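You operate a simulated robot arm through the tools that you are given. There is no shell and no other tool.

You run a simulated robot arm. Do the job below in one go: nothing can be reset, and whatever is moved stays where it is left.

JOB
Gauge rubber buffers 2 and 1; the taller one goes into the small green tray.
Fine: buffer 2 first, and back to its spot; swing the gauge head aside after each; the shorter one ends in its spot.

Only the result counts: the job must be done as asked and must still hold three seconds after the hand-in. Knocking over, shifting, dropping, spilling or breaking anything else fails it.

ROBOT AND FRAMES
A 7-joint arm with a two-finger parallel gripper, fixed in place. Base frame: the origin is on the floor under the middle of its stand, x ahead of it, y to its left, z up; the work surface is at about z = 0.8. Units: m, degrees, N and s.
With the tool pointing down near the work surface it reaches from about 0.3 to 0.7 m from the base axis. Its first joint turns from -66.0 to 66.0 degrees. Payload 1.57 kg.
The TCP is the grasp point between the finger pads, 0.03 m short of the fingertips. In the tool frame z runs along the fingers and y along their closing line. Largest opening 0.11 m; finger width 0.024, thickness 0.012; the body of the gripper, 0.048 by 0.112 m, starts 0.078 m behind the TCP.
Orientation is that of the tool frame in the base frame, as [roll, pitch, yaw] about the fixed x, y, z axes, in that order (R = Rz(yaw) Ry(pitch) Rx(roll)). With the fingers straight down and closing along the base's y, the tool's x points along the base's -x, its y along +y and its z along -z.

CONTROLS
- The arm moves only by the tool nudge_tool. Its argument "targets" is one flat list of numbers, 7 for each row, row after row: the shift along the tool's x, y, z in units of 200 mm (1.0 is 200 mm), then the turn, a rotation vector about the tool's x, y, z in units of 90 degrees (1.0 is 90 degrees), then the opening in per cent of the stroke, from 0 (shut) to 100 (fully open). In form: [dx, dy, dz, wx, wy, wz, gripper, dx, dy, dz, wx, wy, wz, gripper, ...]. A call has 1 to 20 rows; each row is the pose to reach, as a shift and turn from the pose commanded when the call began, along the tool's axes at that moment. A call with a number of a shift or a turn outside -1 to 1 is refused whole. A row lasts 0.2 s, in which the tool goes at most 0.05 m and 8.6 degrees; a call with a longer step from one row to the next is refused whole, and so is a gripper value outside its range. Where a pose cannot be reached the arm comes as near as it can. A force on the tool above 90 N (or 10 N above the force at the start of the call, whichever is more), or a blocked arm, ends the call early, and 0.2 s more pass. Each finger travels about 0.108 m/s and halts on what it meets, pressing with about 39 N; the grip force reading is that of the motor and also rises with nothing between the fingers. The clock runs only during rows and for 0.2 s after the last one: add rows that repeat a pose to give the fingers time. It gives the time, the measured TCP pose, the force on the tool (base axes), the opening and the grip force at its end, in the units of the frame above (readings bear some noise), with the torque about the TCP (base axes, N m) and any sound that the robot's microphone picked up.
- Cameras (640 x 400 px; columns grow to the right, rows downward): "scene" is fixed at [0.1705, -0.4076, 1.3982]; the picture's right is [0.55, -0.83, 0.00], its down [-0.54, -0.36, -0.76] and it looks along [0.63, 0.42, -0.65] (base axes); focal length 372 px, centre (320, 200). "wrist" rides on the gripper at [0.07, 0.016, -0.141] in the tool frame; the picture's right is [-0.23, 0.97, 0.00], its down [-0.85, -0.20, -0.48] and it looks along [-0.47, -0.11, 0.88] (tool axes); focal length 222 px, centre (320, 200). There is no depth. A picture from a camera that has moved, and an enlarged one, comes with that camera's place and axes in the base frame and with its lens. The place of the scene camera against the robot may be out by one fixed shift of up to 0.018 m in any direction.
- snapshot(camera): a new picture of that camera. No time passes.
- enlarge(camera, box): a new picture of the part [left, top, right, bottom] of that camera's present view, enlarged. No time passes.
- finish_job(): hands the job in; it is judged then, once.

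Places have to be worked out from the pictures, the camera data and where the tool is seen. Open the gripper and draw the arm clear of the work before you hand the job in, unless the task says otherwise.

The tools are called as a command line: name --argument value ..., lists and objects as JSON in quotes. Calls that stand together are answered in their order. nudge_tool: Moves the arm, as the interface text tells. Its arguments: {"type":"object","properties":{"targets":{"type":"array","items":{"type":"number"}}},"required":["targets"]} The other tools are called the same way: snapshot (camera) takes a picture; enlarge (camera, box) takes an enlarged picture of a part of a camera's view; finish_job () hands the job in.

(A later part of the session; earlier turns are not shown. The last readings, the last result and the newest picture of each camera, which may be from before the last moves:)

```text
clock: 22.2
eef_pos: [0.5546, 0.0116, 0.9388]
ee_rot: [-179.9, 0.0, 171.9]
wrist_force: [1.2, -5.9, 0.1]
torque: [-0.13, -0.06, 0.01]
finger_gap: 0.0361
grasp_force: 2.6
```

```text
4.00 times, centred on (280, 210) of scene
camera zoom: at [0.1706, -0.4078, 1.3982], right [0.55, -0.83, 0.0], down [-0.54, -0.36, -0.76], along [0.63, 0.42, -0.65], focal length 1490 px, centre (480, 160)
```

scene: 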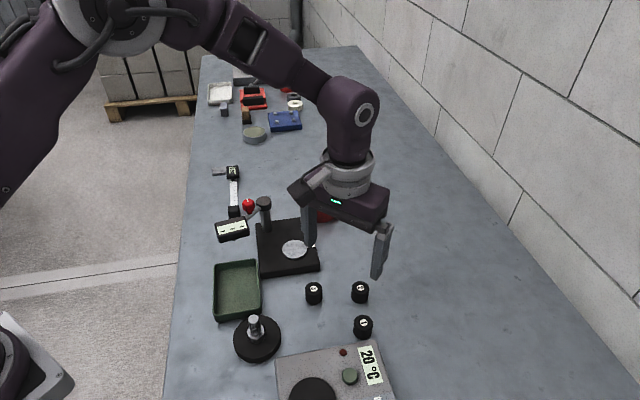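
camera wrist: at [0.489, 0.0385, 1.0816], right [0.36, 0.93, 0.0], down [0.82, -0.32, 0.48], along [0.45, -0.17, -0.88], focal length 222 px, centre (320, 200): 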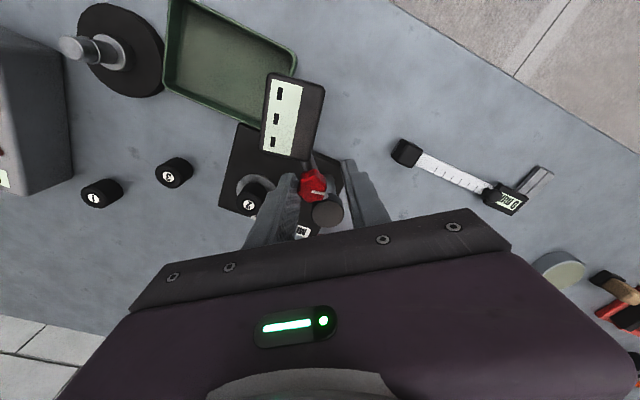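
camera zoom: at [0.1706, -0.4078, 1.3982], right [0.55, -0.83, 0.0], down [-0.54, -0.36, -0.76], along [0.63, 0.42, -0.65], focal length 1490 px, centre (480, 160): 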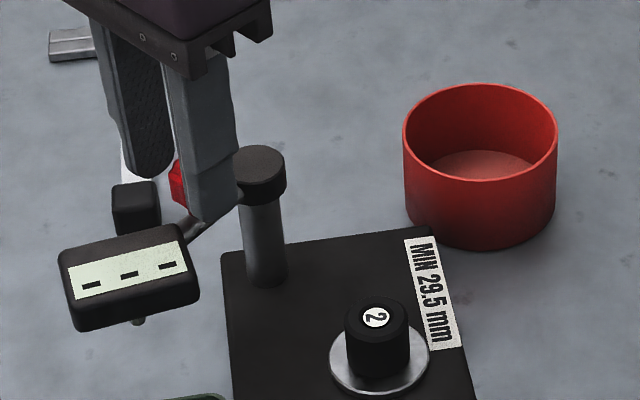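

The reading of 5.9 N and the picture show the head back at its original stop, fully aside. I back off the pressure, open the cage, rise, and then return above the buffer on the anvil.

nudge_tool --targets '[-0.0009, -0.0275, 0, 0, 0, -0.0889, 28, -0.0009, -0.0275, 0, 0, 0, -0.0889, 40, -0.0009, -0.0275, 0, 0, 0, -0.0889, 50, -0.0009, -0.0275, -0.1, 0, 0, 0, 50, -0.0009, -0.0275, -0.225, 0, 0, -0.0889, 50, -0.0009, -0.0275, -0.225, 0, 0, -0.0889, 50]'

snapshot --camera "wrist"

enlarge --camera "scene" --box '[200, 160, 360, 260]'

```text
clock: 23.6
eef_pos: [0.555, 0.0064, 0.9853]
ee_rot: [180.0, 0.0, -180.0]
wrist_force: [0.6, -0.3, 0.3]
torque: [0.01, 0.01, 0.03]
finger_gap: 0.0552
grasp_force: 0.1
```

```text
taken
camera wrist: at [0.4859, 0.0233, 1.1267], right [0.23, 0.97, 0.0], down [0.86, -0.2, 0.48], along [0.47, -0.11, -0.88], focal length 222 px, centre (320, 200)
```

wrist: 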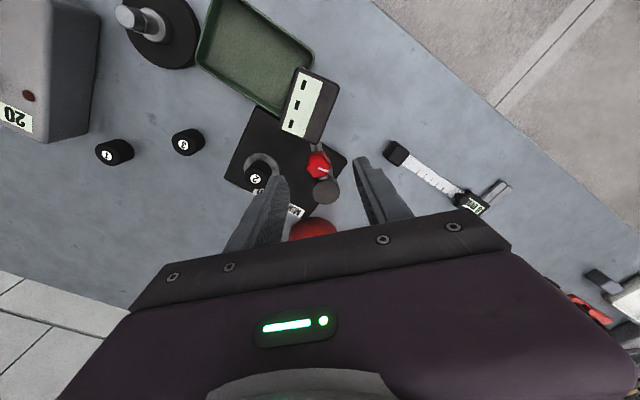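

```text
4.00 times, centred on (280, 210) of scene
camera zoom: at [0.1705, -0.4076, 1.3982], right [0.55, -0.83, 0.0], down [-0.54, -0.36, -0.76], along [0.63, 0.42, -0.65], focal length 1490 px, centre (480, 160)
```

zoom: 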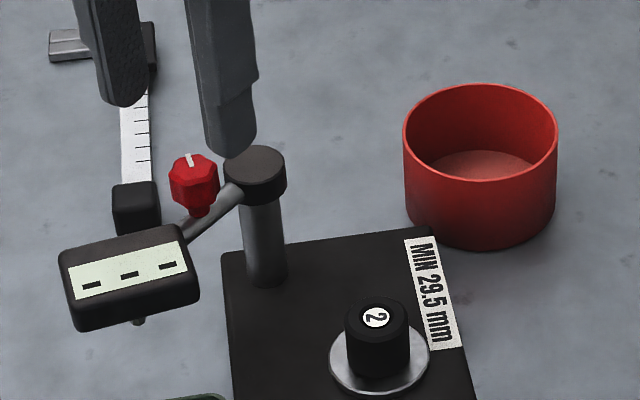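

The head is aside and the gripper is clear. I go back over the anvil, descend straight down on buffer 2 and grip it at the same height as before.

nudge_tool --targets '[-0.04, -0.16, 0, 0, 0, 0, 50, -0.08, -0.32, 0, 0, 0, 0, 50, -0.112, -0.462, 0, 0, 0, 0, 50, -0.112, -0.462, 0, 0, 0, 0, 50]'

enlarge --camera "wrist" --box '[240, 80, 400, 180]'

```text
clock: 24.6
eef_pos: [0.5766, -0.0846, 0.9844]
ee_rot: [179.9, 0.0, 179.9]
wrist_force: [0.5, -0.2, -0.5]
torque: [-0.04, 0.0, -0.03]
finger_gap: 0.0552
grasp_force: 0.2
```

```text
4.00 times, centred on (320, 130) of wrist
camera zoom: at [0.5073, -0.0683, 1.1266], right [0.23, 0.97, 0.0], down [0.86, -0.2, 0.48], along [0.47, -0.11, -0.88], focal length 888 px, centre (320, 480)
```

zoom: 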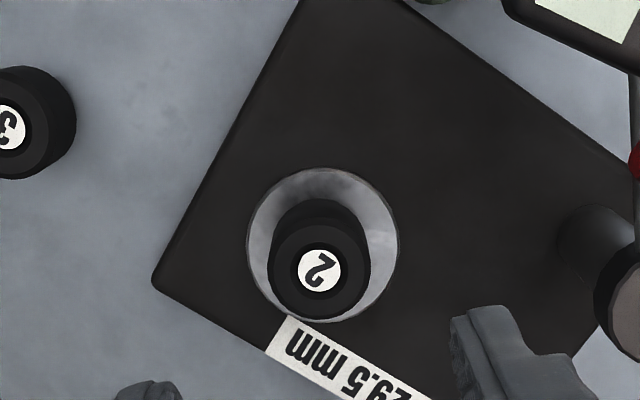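

Buffer 2 is still centred on the anvil and under the gripper. I descend and grip it.

nudge_tool --targets '[0, 0, 0.2, 0, 0, 0, 50, 0, 0, 0.4, 0, 0, 0, 50, 0, 0, 0.56, 0, 0, 0, 50, 0, 0, 0.602, 0, 0, 0, 50, 0, 0, 0.602, 0, 0, 0, 35, 0, 0, 0.602, 0, 0, 0, 15, 0, 0, 0.602, 0, 0, 0, 15, 0, 0, 0.602, 0, 0, 0, 15]'

enlarge --camera "wrist" --box '[240, 100, 400, 200]'

```text
clock: 26.4
eef_pos: [0.5775, -0.0833, 0.8639]
ee_rot: [-179.9, 0.0, -180.0]
wrist_force: [0.5, -0.7, -0.9]
torque: [-0.02, -0.04, 0.03]
finger_gap: 0.0294
grasp_force: 39.1
```

```text
4.00 times, centred on (320, 150) of wrist
camera zoom: at [0.5081, -0.0664, 1.0068], right [0.23, 0.97, 0.0], down [0.85, -0.2, 0.48], along [0.47, -0.11, -0.88], focal length 888 px, centre (320, 400)
```

zoom: 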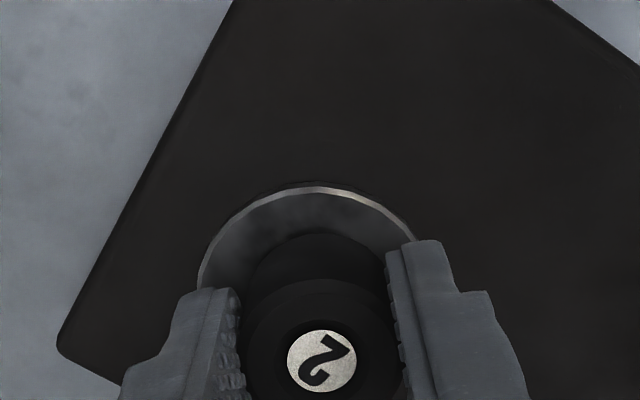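

Buffer 2 is gripped. I lift it and carry it back above its own spot, then compare with the neighbouring buffers before lowering.

nudge_tool --targets '[0, 0, -0.2, 0, 0, 0, 15, 0, 0, -0.35, 0, 0, 0, 15, 0.01, -0.2, -0.35, 0, 0, 0, 15, 0.025, -0.4, -0.35, 0, 0, 0, 15, 0.04, -0.6, -0.35, 0, 0, 0, 15, 0.0485, -0.8, -0.35, 0, 0, 0, 15, 0.0485, -0.8, -0.127, 0, 0, 0, 15, 0.0485, -0.8, -0.127, 0, 0, 0, 15]'

snapshot --camera "wrist"

enlarge --camera "wrist" --box '[200, 50, 440, 200]'

enlarge --camera "scene" --box '[280, 250, 400, 325]'

```text
clock: 28.2
eef_pos: [0.5681, -0.2488, 0.8912]
ee_rot: [-180.0, -0.1, -180.0]
wrist_force: [-0.2, 0.1, 0.0]
torque: [0.0, -0.01, 0.02]
finger_gap: 0.0294
grasp_force: 39.3
```

```text
taken
camera wrist: at [0.4987, -0.2319, 1.0335], right [0.23, 0.97, 0.0], down [0.85, -0.2, 0.48], along [0.47, -0.11, -0.88], focal length 222 px, centre (320, 200)
```

wrist: 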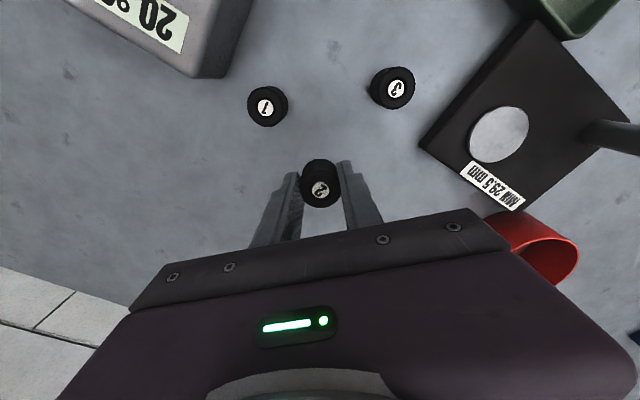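

```text
2.67 times, centred on (320, 125) of wrist
camera zoom: at [0.4987, -0.2319, 1.0335], right [0.23, 0.97, 0.0], down [0.85, -0.2, 0.48], along [0.47, -0.11, -0.88], focal length 592 px, centre (320, 400)
```

zoom: 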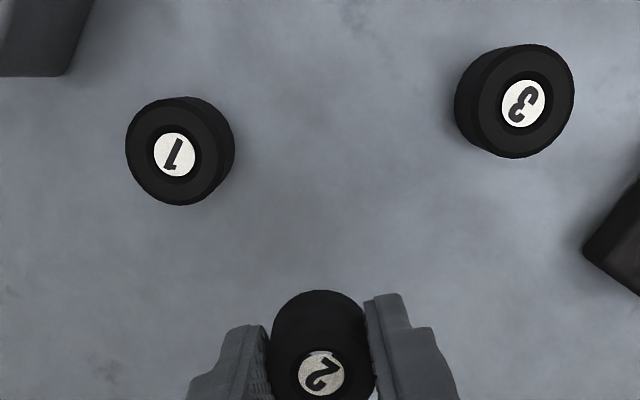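

```text
5.33 times, centred on (340, 288) of scene
camera zoom: at [0.1705, -0.4077, 1.3982], right [0.55, -0.83, 0.0], down [-0.54, -0.36, -0.76], along [0.63, 0.42, -0.65], focal length 1986 px, centre (213, -267)
```

zoom: 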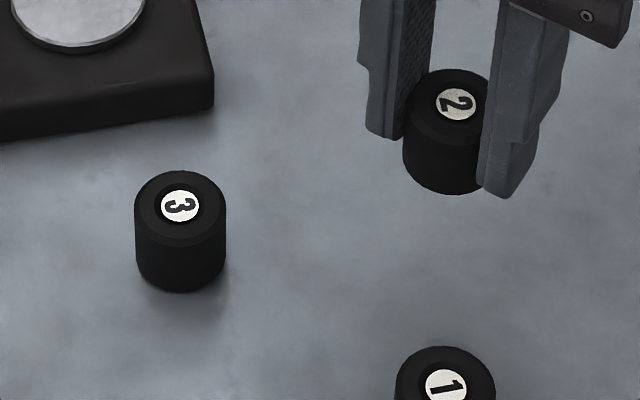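

Compared with buffers 1 and 3, and with buffer 2's original picture, I am about 5 mm too far in -y. I correct that and re-check before lowering.

nudge_tool --targets '[-0.003, 0.025, 0, 0, 0, 0, 15, -0.003, 0.025, 0, 0, 0, 0, 15]'

enlarge --camera "wrist" --box '[200, 50, 440, 200]'

enlarge --camera "scene" --box '[280, 250, 400, 325]'

```text
clock: 28.8
eef_pos: [0.5684, -0.2408, 0.8903]
ee_rot: [180.0, 0.0, 180.0]
wrist_force: [0.5, 0.2, -0.4]
torque: [0.0, 0.01, 0.01]
finger_gap: 0.0294
grasp_force: 39.3
```

```text
2.67 times, centred on (320, 125) of wrist
camera zoom: at [0.4989, -0.2255, 1.0328], right [0.23, 0.97, 0.0], down [0.86, -0.2, 0.48], along [0.47, -0.11, -0.88], focal length 592 px, centre (320, 400)
```

zoom: 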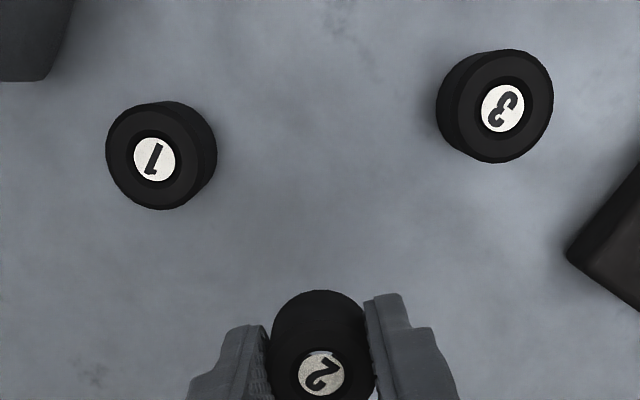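

```text
5.33 times, centred on (340, 288) of scene
camera zoom: at [0.1706, -0.4076, 1.3982], right [0.55, -0.83, 0.0], down [-0.54, -0.36, -0.76], along [0.63, 0.42, -0.65], focal length 1986 px, centre (213, -267)
```

zoom: 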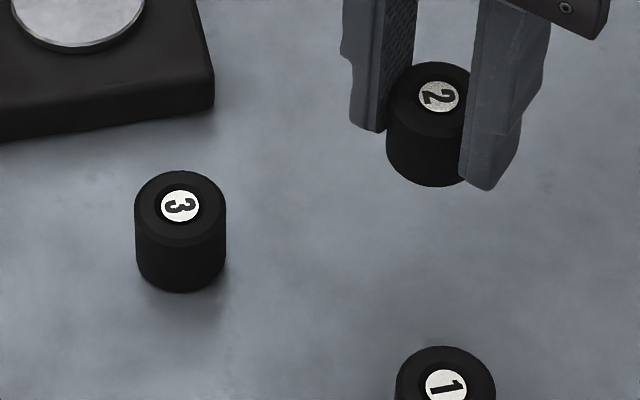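

The position now agrees with the original spot to about 1 mm in both cameras. I lower to just above the table and read the force.

nudge_tool --targets '[-0.003, -0.005, 0.1, 0, 0, 0, 15, -0.003, -0.005, 0.2, 0, 0, 0, 15, -0.003, -0.005, 0.262, 0, 0, 0, 15, -0.003, -0.005, 0.262, 0, 0, 0, 15]'

enlarge --camera "wrist" --box '[240, 120, 400, 220]'

enlarge --camera "scene" --box '[300, 250, 420, 325]'

```text
clock: 29.8
eef_pos: [0.5696, -0.2424, 0.8375]
ee_rot: [179.9, 0.0, -179.9]
wrist_force: [-0.1, 0.5, -1.3]
torque: [0.02, -0.01, -0.04]
finger_gap: 0.0292
grasp_force: 38.8
```

```text
4.00 times, centred on (320, 170) of wrist
camera zoom: at [0.5, -0.2255, 0.9786], right [0.23, 0.97, 0.0], down [0.85, -0.2, 0.48], along [0.47, -0.11, -0.88], focal length 888 px, centre (320, 320)
```

zoom: 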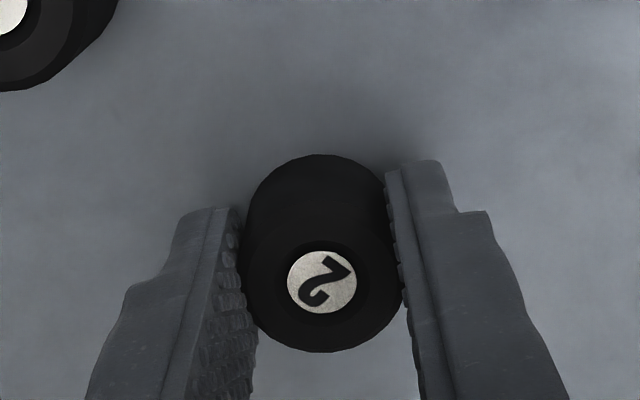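

```text
5.33 times, centred on (360, 288) of scene
camera zoom: at [0.1706, -0.4076, 1.3982], right [0.55, -0.83, 0.0], down [-0.54, -0.36, -0.76], along [0.63, 0.42, -0.65], focal length 1986 px, centre (107, -267)
```

zoom: 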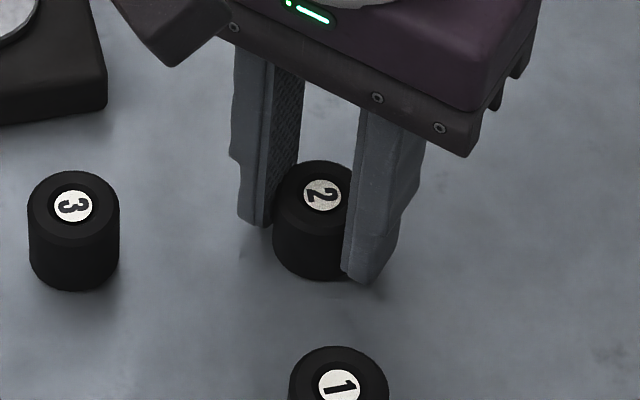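

Still 2 mm above the table, and about 2 mm too far in +y and 1 mm in +x against the original picture. I trim this and lower the last bit.

nudge_tool --targets '[0.005, -0.01, 0, 0, 0, 0, 15, 0.005, -0.01, 0.005, 0, 0, 0, 15, 0.005, -0.01, 0.0085, 0, 0, 0, 15, 0.005, -0.01, 0.0085, 0, 0, 0, 15]'

enlarge --camera "wrist" --box '[240, 120, 400, 220]'

enlarge --camera "scene" --box '[300, 250, 420, 325]'

```text
clock: 30.8
eef_pos: [0.5671, -0.2433, 0.8368]
ee_rot: [-179.9, 0.1, -180.0]
wrist_force: [-5.7, -0.6, 18.3]
torque: [0.02, 0.16, 0.03]
finger_gap: 0.0289
grasp_force: 38.8
```

```text
4.00 times, centred on (320, 170) of wrist
camera zoom: at [0.4986, -0.2266, 0.9782], right [0.23, 0.97, 0.0], down [0.85, -0.2, 0.48], along [0.47, -0.11, -0.88], focal length 888 px, centre (320, 320)
```

zoom: 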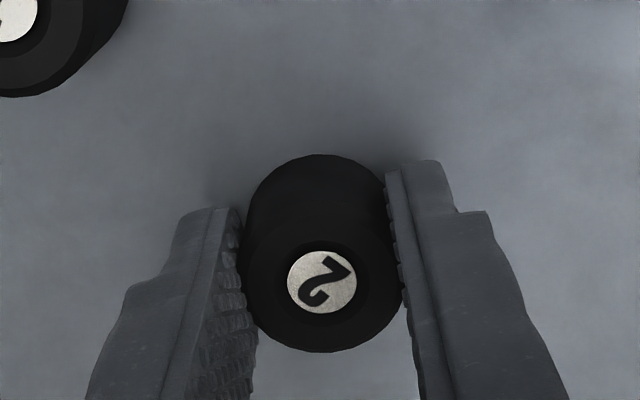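

```text
5.33 times, centred on (360, 288) of scene
camera zoom: at [0.1701, -0.4075, 1.3983], right [0.55, -0.83, 0.0], down [-0.54, -0.36, -0.76], along [0.63, 0.42, -0.65], focal length 1986 px, centre (107, -267)
```

zoom: 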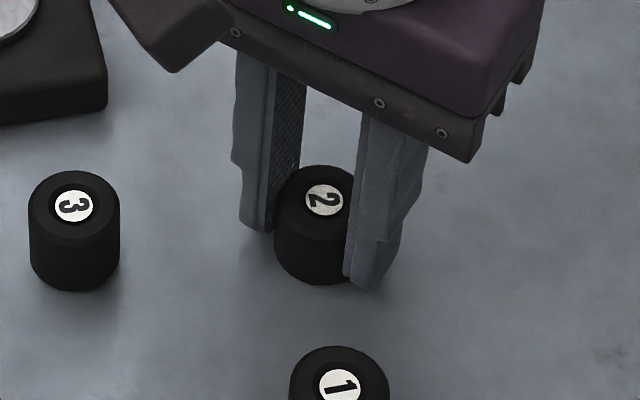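

Buffer 2 is seated on the table (18 N) and within about 1 mm of its original spot. I ease off slightly, open, and rise.

nudge_tool --targets '[0, 0, -0.003, 0, 0, 0, 15, 0, 0, -0.003, 0, 0, 0, 35, 0, 0, -0.003, 0, 0, 0, 55, 0, 0, -0.003, 0, 0, 0, 60, 0, 0, -0.1, 0, 0, 0, 60, 0, 0, -0.27, 0, 0, 0, 60, 0, 0, -0.5, 0, 0, 0, 60, 0, 0, -0.5, 0, 0, 0, 60]'

snapshot --camera "wrist"

enlarge --camera "wrist" --box '[220, 80, 412, 200]'

enlarge --camera "scene" --box '[200, 240, 400, 365]'

```text
clock: 32.6
eef_pos: [0.5672, -0.2432, 0.9366]
ee_rot: [179.9, 0.1, -180.0]
wrist_force: [-0.7, -0.2, 0.2]
torque: [0.02, 0.06, 0.0]
finger_gap: 0.066
grasp_force: 0.0
```

```text
taken
camera wrist: at [0.4984, -0.2267, 1.0781], right [0.23, 0.97, 0.0], down [0.85, -0.2, 0.48], along [0.47, -0.11, -0.88], focal length 222 px, centre (320, 200)
```

wrist: 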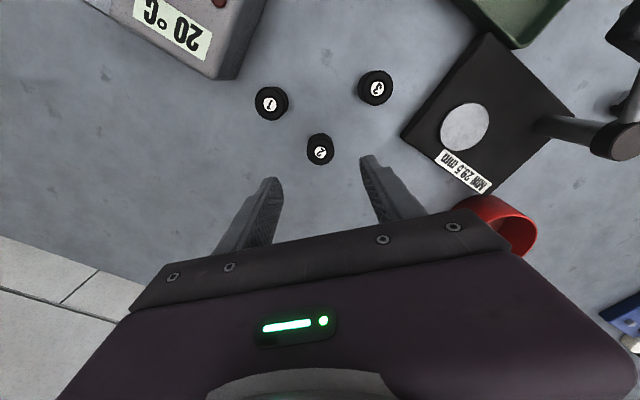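

```text
3.33 times, centred on (316, 140) of wrist
camera zoom: at [0.4984, -0.2267, 1.0781], right [0.23, 0.97, 0.0], down [0.85, -0.2, 0.48], along [0.47, -0.11, -0.88], focal length 740 px, centre (333, 400)
```

zoom: 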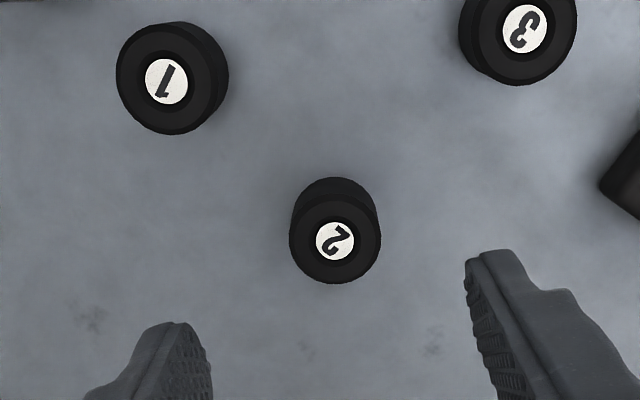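

```text
3.20 times, centred on (300, 302) of scene
camera zoom: at [0.1705, -0.4076, 1.3982], right [0.55, -0.83, 0.0], down [-0.54, -0.36, -0.76], along [0.63, 0.42, -0.65], focal length 1192 px, centre (384, -128)
```

zoom: 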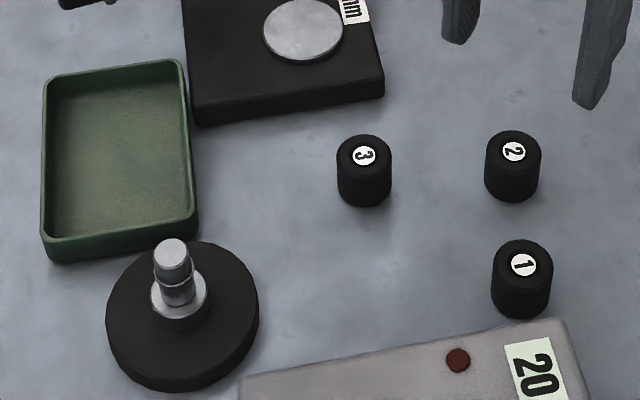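

Buffer 2 is back on its spot; its label is at pixel (514, 151) against (514, 152) originally. Buffer 1 is about (-0.059, -0.0396) m from the TCP, so I move over it, hover low and check.

nudge_tool --targets '[0.12, -0.08, 0, 0, 0, 0, 55, 0.24, -0.16, 0.05, 0, 0, 0, 55, 0.2975, -0.1975, 0.16, 0, 0, 0, 55, 0.2975, -0.1975, 0.258, 0, 0, 0, 55, 0.2975, -0.1975, 0.258, 0, 0, 0, 55]'

snapshot --camera "wrist"

enlarge --camera "wrist" --box '[240, 100, 400, 200]'

enlarge --camera "scene" --box '[300, 270, 420, 345]'

```text
clock: 33.8
eef_pos: [0.508, -0.2812, 0.8837]
ee_rot: [-180.0, 0.1, 180.0]
wrist_force: [0.5, -0.2, 0.0]
torque: [0.0, -0.02, 0.02]
finger_gap: 0.0604
grasp_force: 0.1
```

```text
taken
camera wrist: at [0.4389, -0.2647, 1.025], right [0.23, 0.97, 0.0], down [0.85, -0.2, 0.48], along [0.47, -0.11, -0.88], focal length 222 px, centre (320, 200)
```

wrist: 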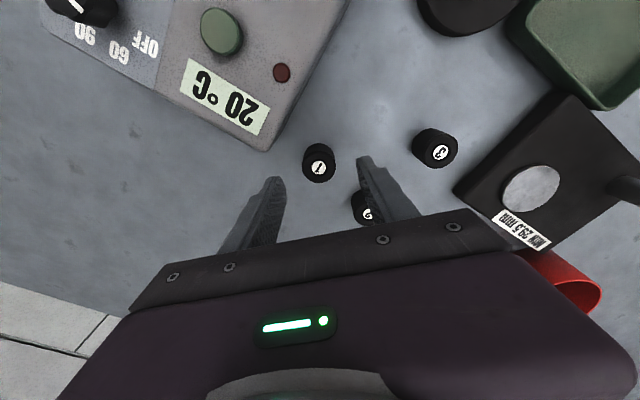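

```text
4.00 times, centred on (320, 150) of wrist
camera zoom: at [0.4389, -0.2647, 1.025], right [0.23, 0.97, 0.0], down [0.85, -0.2, 0.48], along [0.47, -0.11, -0.88], focal length 888 px, centre (320, 400)
```

zoom: 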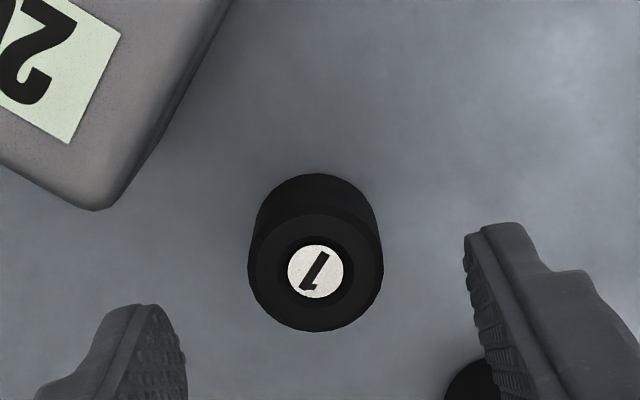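

```text
5.33 times, centred on (360, 308) of scene
camera zoom: at [0.1705, -0.4077, 1.3982], right [0.55, -0.83, 0.0], down [-0.54, -0.36, -0.76], along [0.63, 0.42, -0.65], focal length 1986 px, centre (107, -373)
```

zoom: 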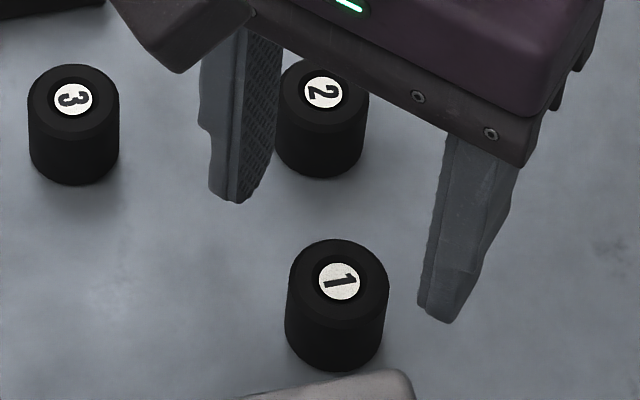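

Buffer 1 is centred apart from about 1.8 mm in y. I correct that, descend and grip.

nudge_tool --targets '[0, -0.009, 0.1, 0, 0, 0, 55, 0, -0.009, 0.2, 0, 0, 0, 55, 0, -0.009, 0.238, 0, 0, 0, 55, 0, -0.009, 0.238, 0, 0, 0, 35, 0, -0.009, 0.238, 0, 0, 0, 15, 0, -0.009, 0.238, 0, 0, 0, 15, 0, -0.009, 0.238, 0, 0, 0, 15]'

enlarge --camera "wrist" --box '[240, 120, 400, 220]'

enlarge --camera "scene" --box '[300, 270, 420, 345]'

snapshot --camera "wrist"

```text
clock: 35.4
eef_pos: [0.508, -0.2842, 0.8382]
ee_rot: [-179.9, 0.0, -180.0]
wrist_force: [0.1, 0.1, -0.1]
torque: [0.01, 0.01, -0.02]
finger_gap: 0.0292
grasp_force: 38.5
```

```text
4.00 times, centred on (320, 170) of wrist
camera zoom: at [0.4387, -0.2667, 0.9797], right [0.23, 0.97, 0.0], down [0.85, -0.2, 0.48], along [0.47, -0.11, -0.88], focal length 888 px, centre (320, 320)
```

zoom: 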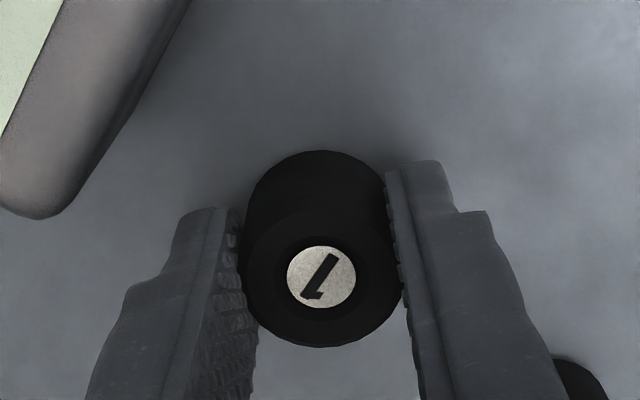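

```text
5.33 times, centred on (360, 308) of scene
camera zoom: at [0.1706, -0.4076, 1.3982], right [0.55, -0.83, 0.0], down [-0.54, -0.36, -0.76], along [0.63, 0.42, -0.65], focal length 1986 px, centre (107, -373)
```

zoom: 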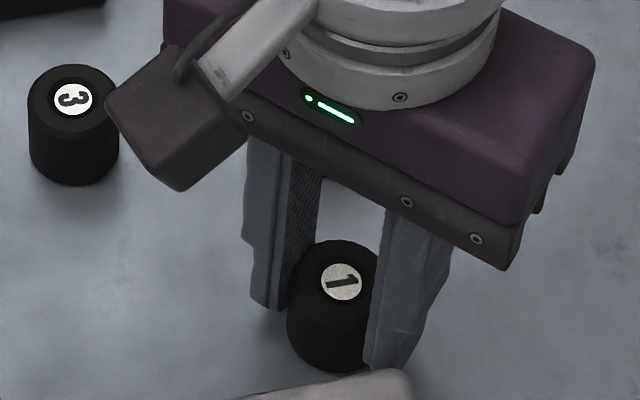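

```text
taken
camera wrist: at [0.4387, -0.2667, 0.9797], right [0.23, 0.97, 0.0], down [0.85, -0.2, 0.48], along [0.47, -0.11, -0.88], focal length 222 px, centre (320, 200)
```

wrist: 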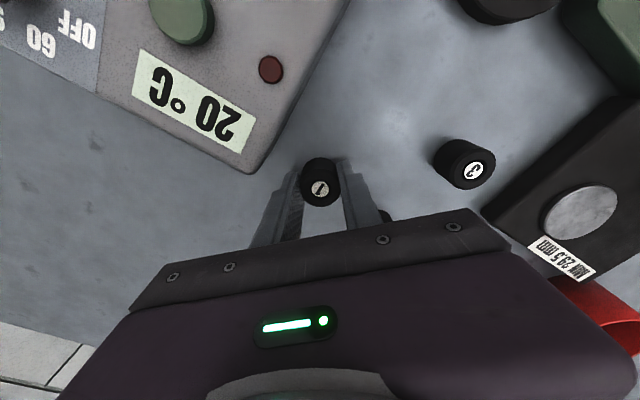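

Buffer 1 is gripped (39 N) at measured TCP (0.508, -0.2835, 0.838), which I note as its spot. I lift it and carry it above the anvil.

nudge_tool --targets '[0, 0, -0.2, 0, 0, 0, 15, -0.02, 0.08, -0.34, 0, 0, 0, 15, -0.09, 0.27, -0.34, 0, 0, 0, 15, -0.16, 0.46, -0.34, 0, 0, 0, 15, -0.23, 0.65, -0.34, 0, 0, 0, 15, -0.3, 0.84, -0.34, 0, 0, 0, 15, -0.35, 0.99, -0.34, 0, 0, 0, 15, -0.35, 0.99, -0.34, 0, 0, 0, 15]'

enlarge --camera "wrist" --box '[240, 80, 432, 200]'

enlarge --camera "scene" --box '[200, 170, 360, 270]'

```text
clock: 37.2
eef_pos: [0.5788, -0.0872, 0.9037]
ee_rot: [180.0, 0.1, 180.0]
wrist_force: [0.5, 1.0, -0.4]
torque: [-0.01, 0.0, 0.01]
finger_gap: 0.029
grasp_force: 38.6
```

```text
3.33 times, centred on (336, 140) of wrist
camera zoom: at [0.5101, -0.0698, 1.0458], right [0.23, 0.97, 0.0], down [0.86, -0.2, 0.48], along [0.47, -0.11, -0.88], focal length 740 px, centre (267, 400)
```

zoom: 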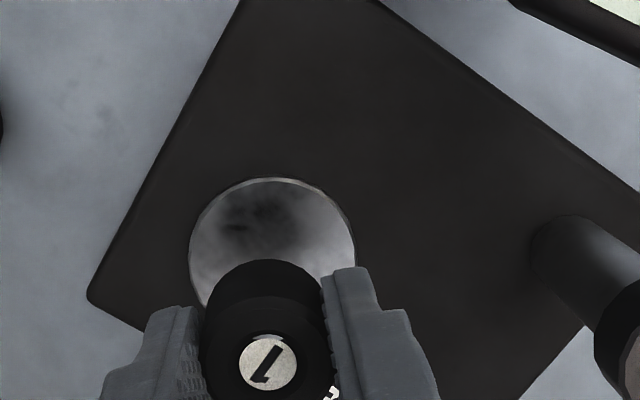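

```text
4.00 times, centred on (280, 220) of scene
camera zoom: at [0.1706, -0.4076, 1.3982], right [0.55, -0.83, 0.0], down [-0.54, -0.36, -0.76], along [0.63, 0.42, -0.65], focal length 1490 px, centre (480, 120)
```

zoom: 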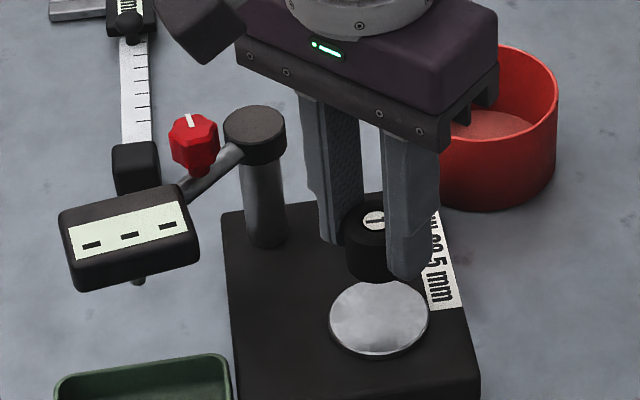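

The disc is about 1.6 mm to the +y side of the gripper and centred in x. I correct this and lower to just above expected contact.

nudge_tool --targets '[0, 0.008, 0.08, 0, 0, 0, 15, 0, 0.008, 0.15, 0, 0, 0, 15, 0, 0.008, 0.175, 0, 0, 0, 15, 0, 0.008, 0.175, 0, 0, 0, 15]'

enlarge --camera "wrist" --box '[240, 100, 400, 200]'

enlarge --camera "scene" --box '[260, 220, 340, 270]'

```text
clock: 38.2
eef_pos: [0.5781, -0.0859, 0.8684]
ee_rot: [-179.9, 0.1, 180.0]
wrist_force: [-0.9, -0.2, -1.0]
torque: [-0.03, 0.01, -0.01]
finger_gap: 0.0285
grasp_force: 39.0
```

```text
4.00 times, centred on (320, 150) of wrist
camera zoom: at [0.5089, -0.0685, 1.0102], right [0.23, 0.97, 0.0], down [0.85, -0.2, 0.48], along [0.47, -0.11, -0.88], focal length 888 px, centre (320, 400)
```

zoom: 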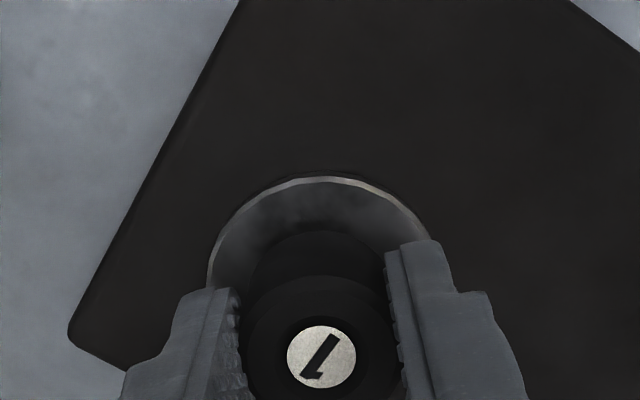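

```text
8.00 times, centred on (300, 245) of scene
camera zoom: at [0.1706, -0.4076, 1.3982], right [0.55, -0.83, 0.0], down [-0.54, -0.36, -0.76], along [0.63, 0.42, -0.65], focal length 2979 px, centre (480, -160)
```

zoom: 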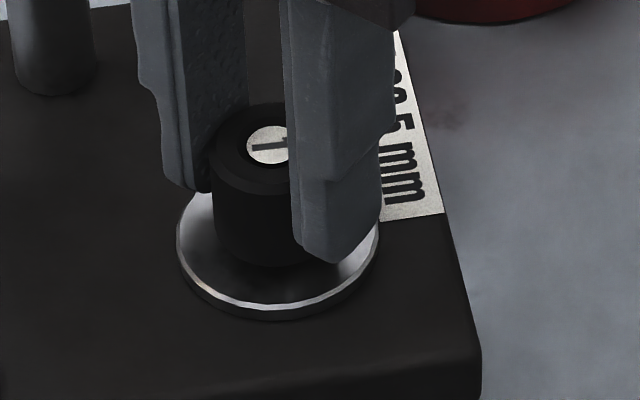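

Well centred and not yet touching. I lower 2 mm more and read the force.

nudge_tool --targets '[0, 0, 0.005, 0, 0, 0, 15, 0, 0, 0.01, 0, 0, 0, 15, 0, 0, 0.01, 0, 0, 0, 15]'

```text
clock: 39.0
eef_pos: [0.5795, -0.0859, 0.8672]
ee_rot: [179.9, 0.0, -179.9]
wrist_force: [0.7, -0.9, 0.1]
torque: [-0.02, 0.02, 0.0]
finger_gap: 0.0289
grasp_force: 38.3
```

The force is still near zero, so contact has not started. I go down another 1 mm.

nudge_tool --targets '[0, 0, 0.005, 0, 0, 0, 15, 0, 0, 0.005, 0, 0, 0, 15]'

enlarge --camera "scene" --box '[260, 220, 340, 270]'

```text
clock: 39.6
eef_pos: [0.5778, -0.0851, 0.865]
ee_rot: [180.0, 0.0, -179.9]
wrist_force: [-1.1, -0.4, 7.0]
torque: [0.14, 0.01, 0.06]
finger_gap: 0.0291
grasp_force: 38.7
```

```text
8.00 times, centred on (300, 245) of scene
camera zoom: at [0.1704, -0.4076, 1.3983], right [0.55, -0.83, 0.0], down [-0.54, -0.36, -0.76], along [0.63, 0.42, -0.65], focal length 2979 px, centre (480, -160)
```

zoom: 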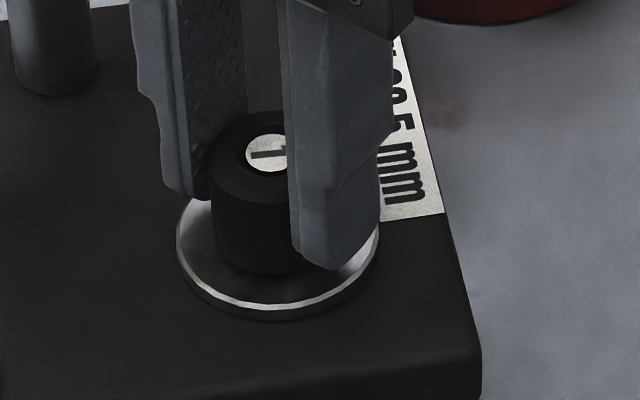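

There is 7 N contact with the buffer centred on the anvil. I open and rise straight up.

nudge_tool --targets '[0, 0, 0, 0, 0, 0, 35, 0, 0, 0, 0, 0, 0, 50, 0, 0, 0, 0, 0, 0, 50, 0, 0, -0.1, 0, 0, 0, 50, 0, 0, -0.3, 0, 0, 0, 50, 0, 0, -0.5, 0, 0, 0, 50, 0, 0, -0.6, 0, 0, 0, 50, 0, 0, -0.6, 0, 0, 0, 50]'

enlarge --camera "wrist" --box '[240, 60, 432, 180]'

enlarge --camera "scene" --box '[210, 170, 370, 270]'

```text
clock: 41.4
eef_pos: [0.5783, -0.085, 0.9854]
ee_rot: [-180.0, 0.0, -180.0]
wrist_force: [0.4, -0.2, -0.4]
torque: [-0.04, -0.03, 0.03]
finger_gap: 0.0551
grasp_force: 0.1
```

```text
3.33 times, centred on (336, 120) of wrist
camera zoom: at [0.5089, -0.0677, 1.128], right [0.23, 0.97, 0.0], down [0.85, -0.2, 0.48], along [0.47, -0.11, -0.88], focal length 740 px, centre (267, 467)
```

zoom: 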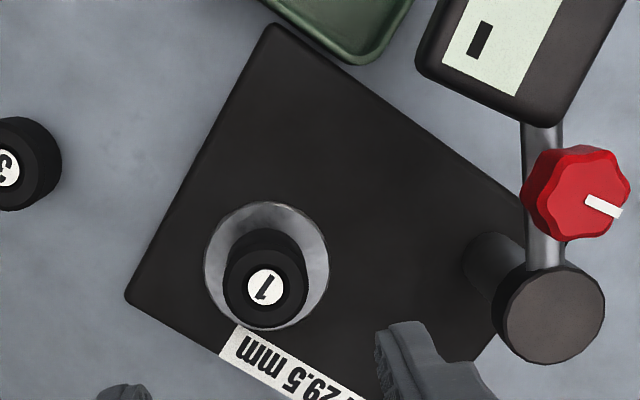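

```text
4.00 times, centred on (290, 220) of scene
camera zoom: at [0.1705, -0.4076, 1.3982], right [0.55, -0.83, 0.0], down [-0.54, -0.36, -0.76], along [0.63, 0.42, -0.65], focal length 1490 px, centre (440, 120)
```

zoom: 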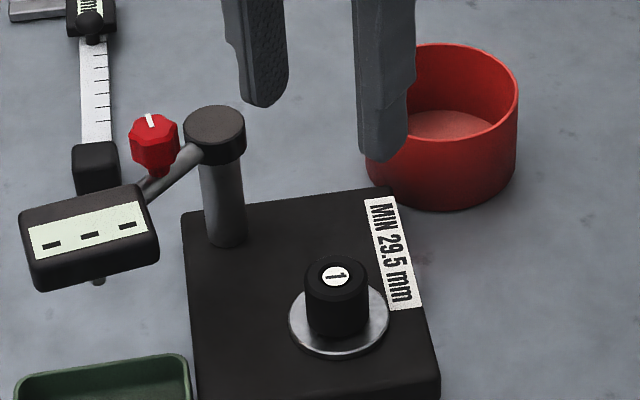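

Buffer 1 stands centred on the anvil. I move above the knob and check alignment.

nudge_tool --targets '[0.04, 0.16, 0, 0, 0, 0, 50, 0.08, 0.32, 0, 0, 0, 0, 50, 0.1125, 0.4575, 0, 0, 0, 0, 50, 0.1125, 0.4575, 0, 0, 0, 0, 50]'

enlarge --camera "wrist" --box '[240, 100, 400, 200]'

```text
clock: 42.4
eef_pos: [0.5572, 0.0072, 0.9854]
ee_rot: [-180.0, 0.0, 180.0]
wrist_force: [-0.7, -0.6, -0.1]
torque: [-0.02, -0.03, 0.04]
finger_gap: 0.0552
grasp_force: 0.2
```

```text
4.00 times, centred on (320, 150) of wrist
camera zoom: at [0.4879, 0.0242, 1.1277], right [0.23, 0.97, 0.0], down [0.85, -0.2, 0.48], along [0.47, -0.11, -0.88], focal length 888 px, centre (320, 400)
```

zoom: 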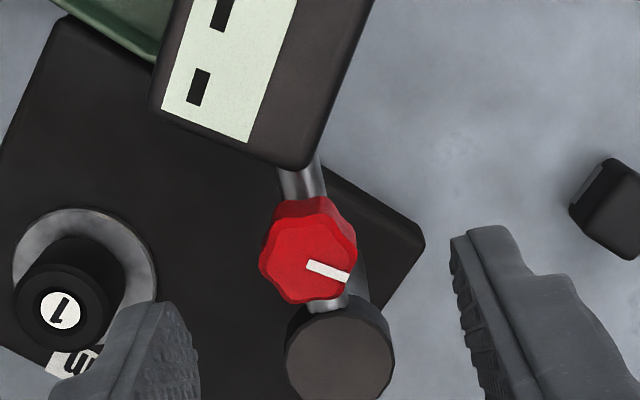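

The knob is about 2 mm to the -y side. I correct this, lower around it and close to the loose cage.

nudge_tool --targets '[0, -0.011, 0, 0, 0, 0, 50, 0, -0.011, 0.12, 0, 0, 0, 50, 0, -0.011, 0.225, 0, 0, 0, 50, 0, -0.011, 0.225, 0, 0, 0, 40, 0, -0.011, 0.225, 0, 0, 0, 28, 0, -0.011, 0.225, 0, 0, 0, 28]'

enlarge --camera "wrist" --box '[240, 100, 400, 200]'

enlarge --camera "scene" --box '[200, 160, 360, 260]'

```text
clock: 43.8
eef_pos: [0.5562, 0.0049, 0.9411]
ee_rot: [180.0, -0.1, -180.0]
wrist_force: [-0.7, 0.9, 0.4]
torque: [-0.01, -0.01, -0.01]
finger_gap: 0.0307
grasp_force: 0.1
```

```text
4.00 times, centred on (320, 150) of wrist
camera zoom: at [0.4869, 0.0222, 1.0829], right [0.23, 0.97, 0.0], down [0.85, -0.2, 0.48], along [0.47, -0.11, -0.88], focal length 888 px, centre (320, 400)
```

zoom: 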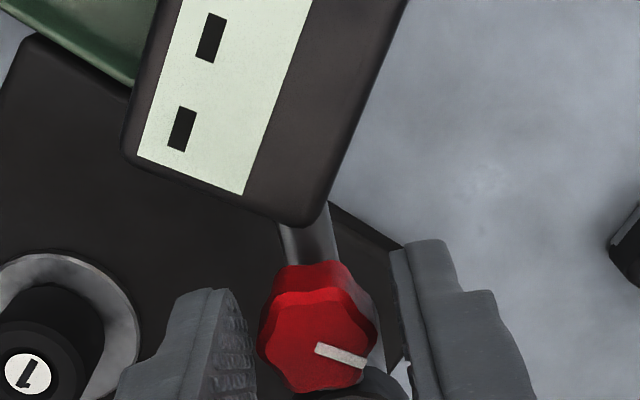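

```text
4.00 times, centred on (280, 210) of scene
camera zoom: at [0.1705, -0.4076, 1.3982], right [0.55, -0.83, 0.0], down [-0.54, -0.36, -0.76], along [0.63, 0.42, -0.65], focal length 1490 px, centre (480, 160)
```

zoom: 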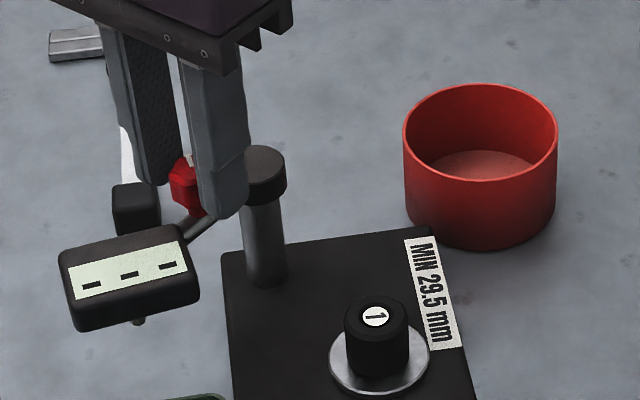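

The knob is caged with no contact force. I repeat the swing along the same arc, 84° in this call.

nudge_tool --targets '[-0.0006, -0.0241, 0, 0, 0, -0.0778, 28, -0.0042, -0.048, 0, 0, 0, -0.1556, 28, -0.0106, -0.0712, 0, 0, 0, -0.2333, 28, -0.0199, -0.0935, 0, 0, 0, -0.3111, 28, -0.0317, -0.1145, 0, 0, 0, -0.3889, 28, -0.0461, -0.1338, 0, 0, 0, -0.4667, 28, -0.0627, -0.1513, 0, 0, 0, -0.5444, 28, -0.0813, -0.1667, 0, 0, 0, -0.6222, 28, -0.1016, -0.1796, 0, 0, 0, -0.7, 28, -0.1234, -0.19, 0, 0, 0, -0.7778, 28, -0.1463, -0.1977, 0, 0, 0, -0.8556, 28, -0.1699, -0.2025, 0, 0, 0, -0.9333, 28, -0.1699, -0.2025, 0, 0, 0, -0.9333, 28]'

snapshot --camera "wrist"

enlarge --camera "scene" --box '[220, 180, 348, 260]'

```text
clock: 46.6
eef_pos: [0.5905, -0.0354, 0.9424]
ee_rot: [180.0, 0.0, -95.9]
wrist_force: [-0.7, -0.3, -0.9]
torque: [0.02, -0.03, 0.02]
finger_gap: 0.0306
grasp_force: 0.0
```

```text
taken
camera wrist: at [0.5673, -0.103, 1.0836], right [-0.95, 0.33, 0.0], down [0.29, 0.83, 0.48], along [0.16, 0.45, -0.88], focal length 222 px, centre (320, 200)
```

wrist: 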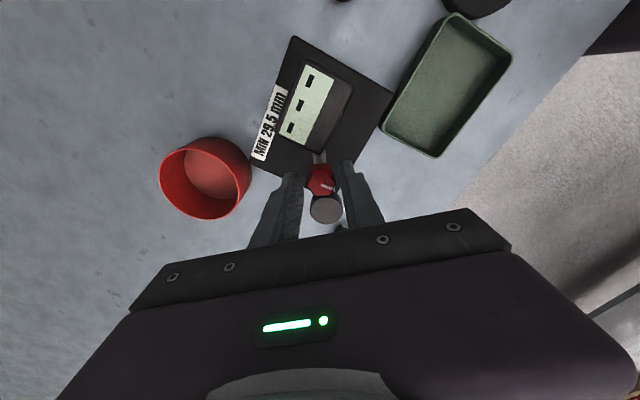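

```text
5.00 times, centred on (284, 220) of scene
camera zoom: at [0.1706, -0.4076, 1.3982], right [0.55, -0.83, 0.0], down [-0.54, -0.36, -0.76], along [0.63, 0.42, -0.65], focal length 1862 px, centre (500, 100)
```

zoom: 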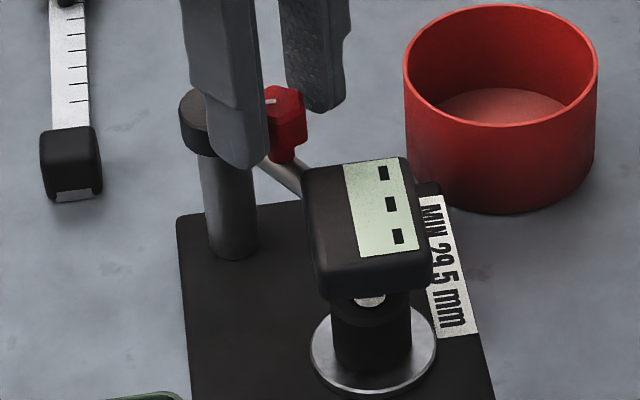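

The head is already at the measuring position but still shows dashes. I hold still to let it settle.

nudge_tool --targets '[0, 0, 0, 0, 0, 0, 28, 0, 0, 0, 0, 0, 0, 28, 0, 0, 0, 0, 0, 0, 28]'

enlarge --camera "wrist" --box '[240, 20, 432, 140]'

enlarge --camera "scene" --box '[220, 180, 348, 260]'

```text
clock: 47.4
eef_pos: [0.5897, -0.0364, 0.9429]
ee_rot: [180.0, 0.0, -96.0]
wrist_force: [0.0, 0.5, -0.3]
torque: [0.01, 0.03, 0.02]
finger_gap: 0.0306
grasp_force: 0.0
```

```text
3.33 times, centred on (336, 80) of wrist
camera zoom: at [0.567, -0.103, 1.0836], right [-0.94, 0.33, 0.0], down [0.29, 0.83, 0.48], along [0.16, 0.45, -0.88], focal length 740 px, centre (267, 600)
```

zoom: 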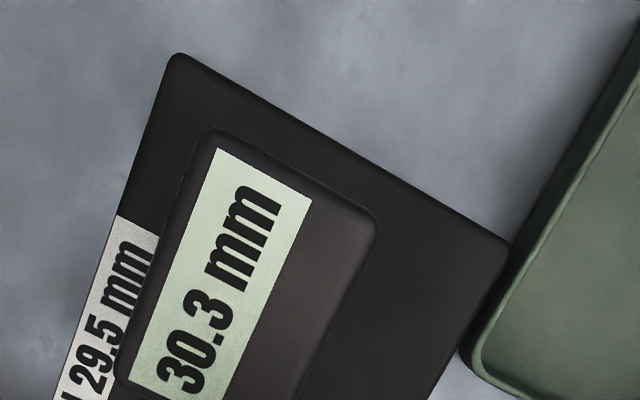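

```text
5.00 times, centred on (284, 220) of scene
camera zoom: at [0.1705, -0.4076, 1.3982], right [0.55, -0.83, 0.0], down [-0.54, -0.36, -0.76], along [0.63, 0.42, -0.65], focal length 1862 px, centre (500, 100)
```

zoom: 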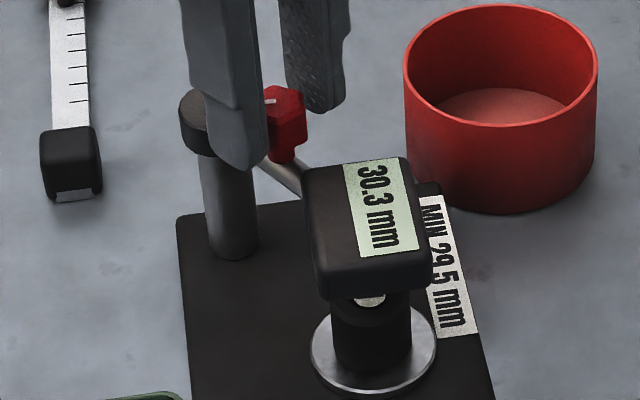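

The display now reads 30.3 mm for buffer 1. I hold once more and zoom in to confirm the digits are stable.

nudge_tool --targets '[0, 0, 0, 0, 0, 0, 28, 0, 0, 0, 0, 0, 0, 28, 0, 0, 0, 0, 0, 0, 28]'

enlarge --camera "wrist" --box '[260, 55, 356, 145]'

enlarge --camera "scene" --box '[260, 190, 340, 240]'

```text
clock: 48.2
eef_pos: [0.59, -0.0363, 0.9423]
ee_rot: [180.0, 0.0, -96.0]
wrist_force: [0.6, 0.0, 0.0]
torque: [-0.04, 0.03, -0.02]
finger_gap: 0.0308
grasp_force: 0.1
```

```text
4.44 times, centred on (308, 100) of wrist
camera zoom: at [0.567, -0.103, 1.0836], right [-0.94, 0.33, 0.0], down [0.29, 0.83, 0.48], along [0.16, 0.45, -0.88], focal length 987 px, centre (373, 644)
```

zoom: 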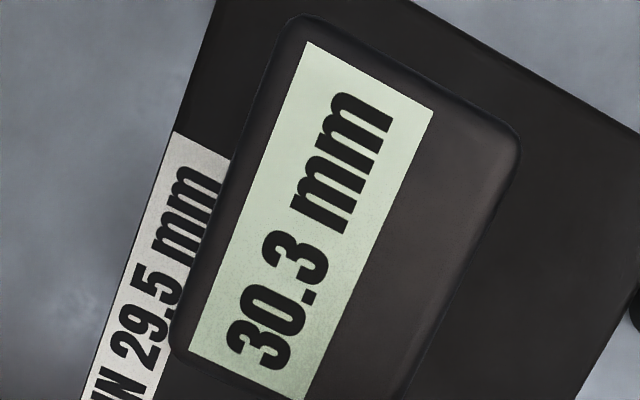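

```text
8.00 times, centred on (300, 215) of scene
camera zoom: at [0.1705, -0.4076, 1.3982], right [0.55, -0.83, 0.0], down [-0.54, -0.36, -0.76], along [0.63, 0.42, -0.65], focal length 2979 px, centre (480, 80)
```

zoom: 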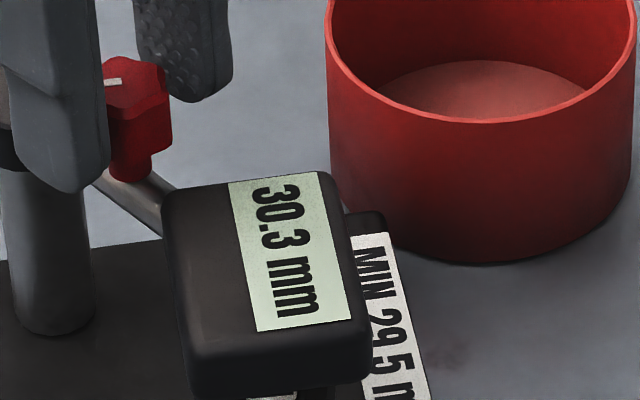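

Buffer 1 is taller (30.3 mm against 30.1 mm), so it goes to the green tray and buffer 2 stays on its spot. First I swing the head aside again.

nudge_tool --targets '[-0.0023, 0.024, 0, 0, 0, 0.0778, 28, -0.0075, 0.0475, 0, 0, 0, 0.1556, 28, -0.0156, 0.0703, 0, 0, 0, 0.2333, 28, -0.0263, 0.0919, 0, 0, 0, 0.3111, 28, -0.0396, 0.112, 0, 0, 0, 0.3889, 28, -0.0553, 0.1303, 0, 0, 0, 0.4667, 28, -0.0731, 0.1466, 0, 0, 0, 0.5444, 28, -0.0927, 0.1606, 0, 0, 0, 0.6222, 28, -0.1139, 0.1721, 0, 0, 0, 0.7, 28, -0.1364, 0.1809, 0, 0, 0, 0.7778, 28, -0.1597, 0.187, 0, 0, 0, 0.8556, 28, -0.1836, 0.1901, 0, 0, 0, 0.9333, 28, -0.1836, 0.1901, 0, 0, 0, 0.9333, 28]'

snapshot --camera "wrist"

enlarge --camera "scene" --box '[200, 160, 360, 260]'

```text
clock: 51.0
eef_pos: [0.5565, 0.0049, 0.9413]
ee_rot: [180.0, 0.0, 179.8]
wrist_force: [-0.4, -1.1, 0.0]
torque: [0.0, 0.03, -0.01]
finger_gap: 0.0313
grasp_force: 0.7
```

```text
taken
camera wrist: at [0.4866, 0.0212, 1.0835], right [0.23, 0.97, 0.0], down [0.85, -0.2, 0.48], along [0.47, -0.11, -0.88], focal length 222 px, centre (320, 200)
```

wrist: 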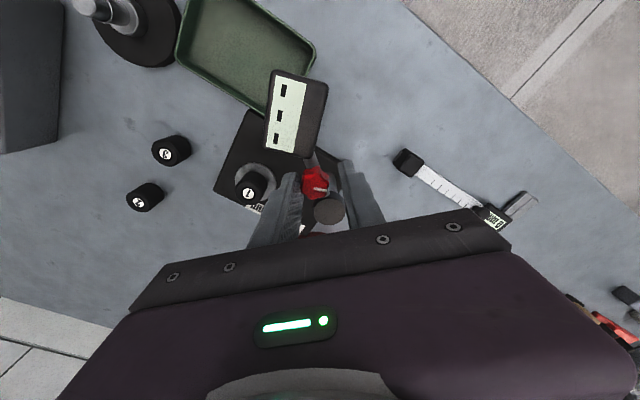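

```text
4.00 times, centred on (280, 210) of scene
camera zoom: at [0.1705, -0.4077, 1.3982], right [0.55, -0.83, 0.0], down [-0.54, -0.36, -0.76], along [0.63, 0.42, -0.65], focal length 1490 px, centre (480, 160)
```

zoom: 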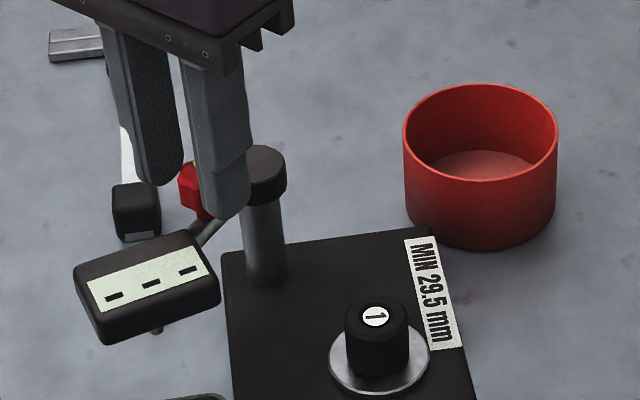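

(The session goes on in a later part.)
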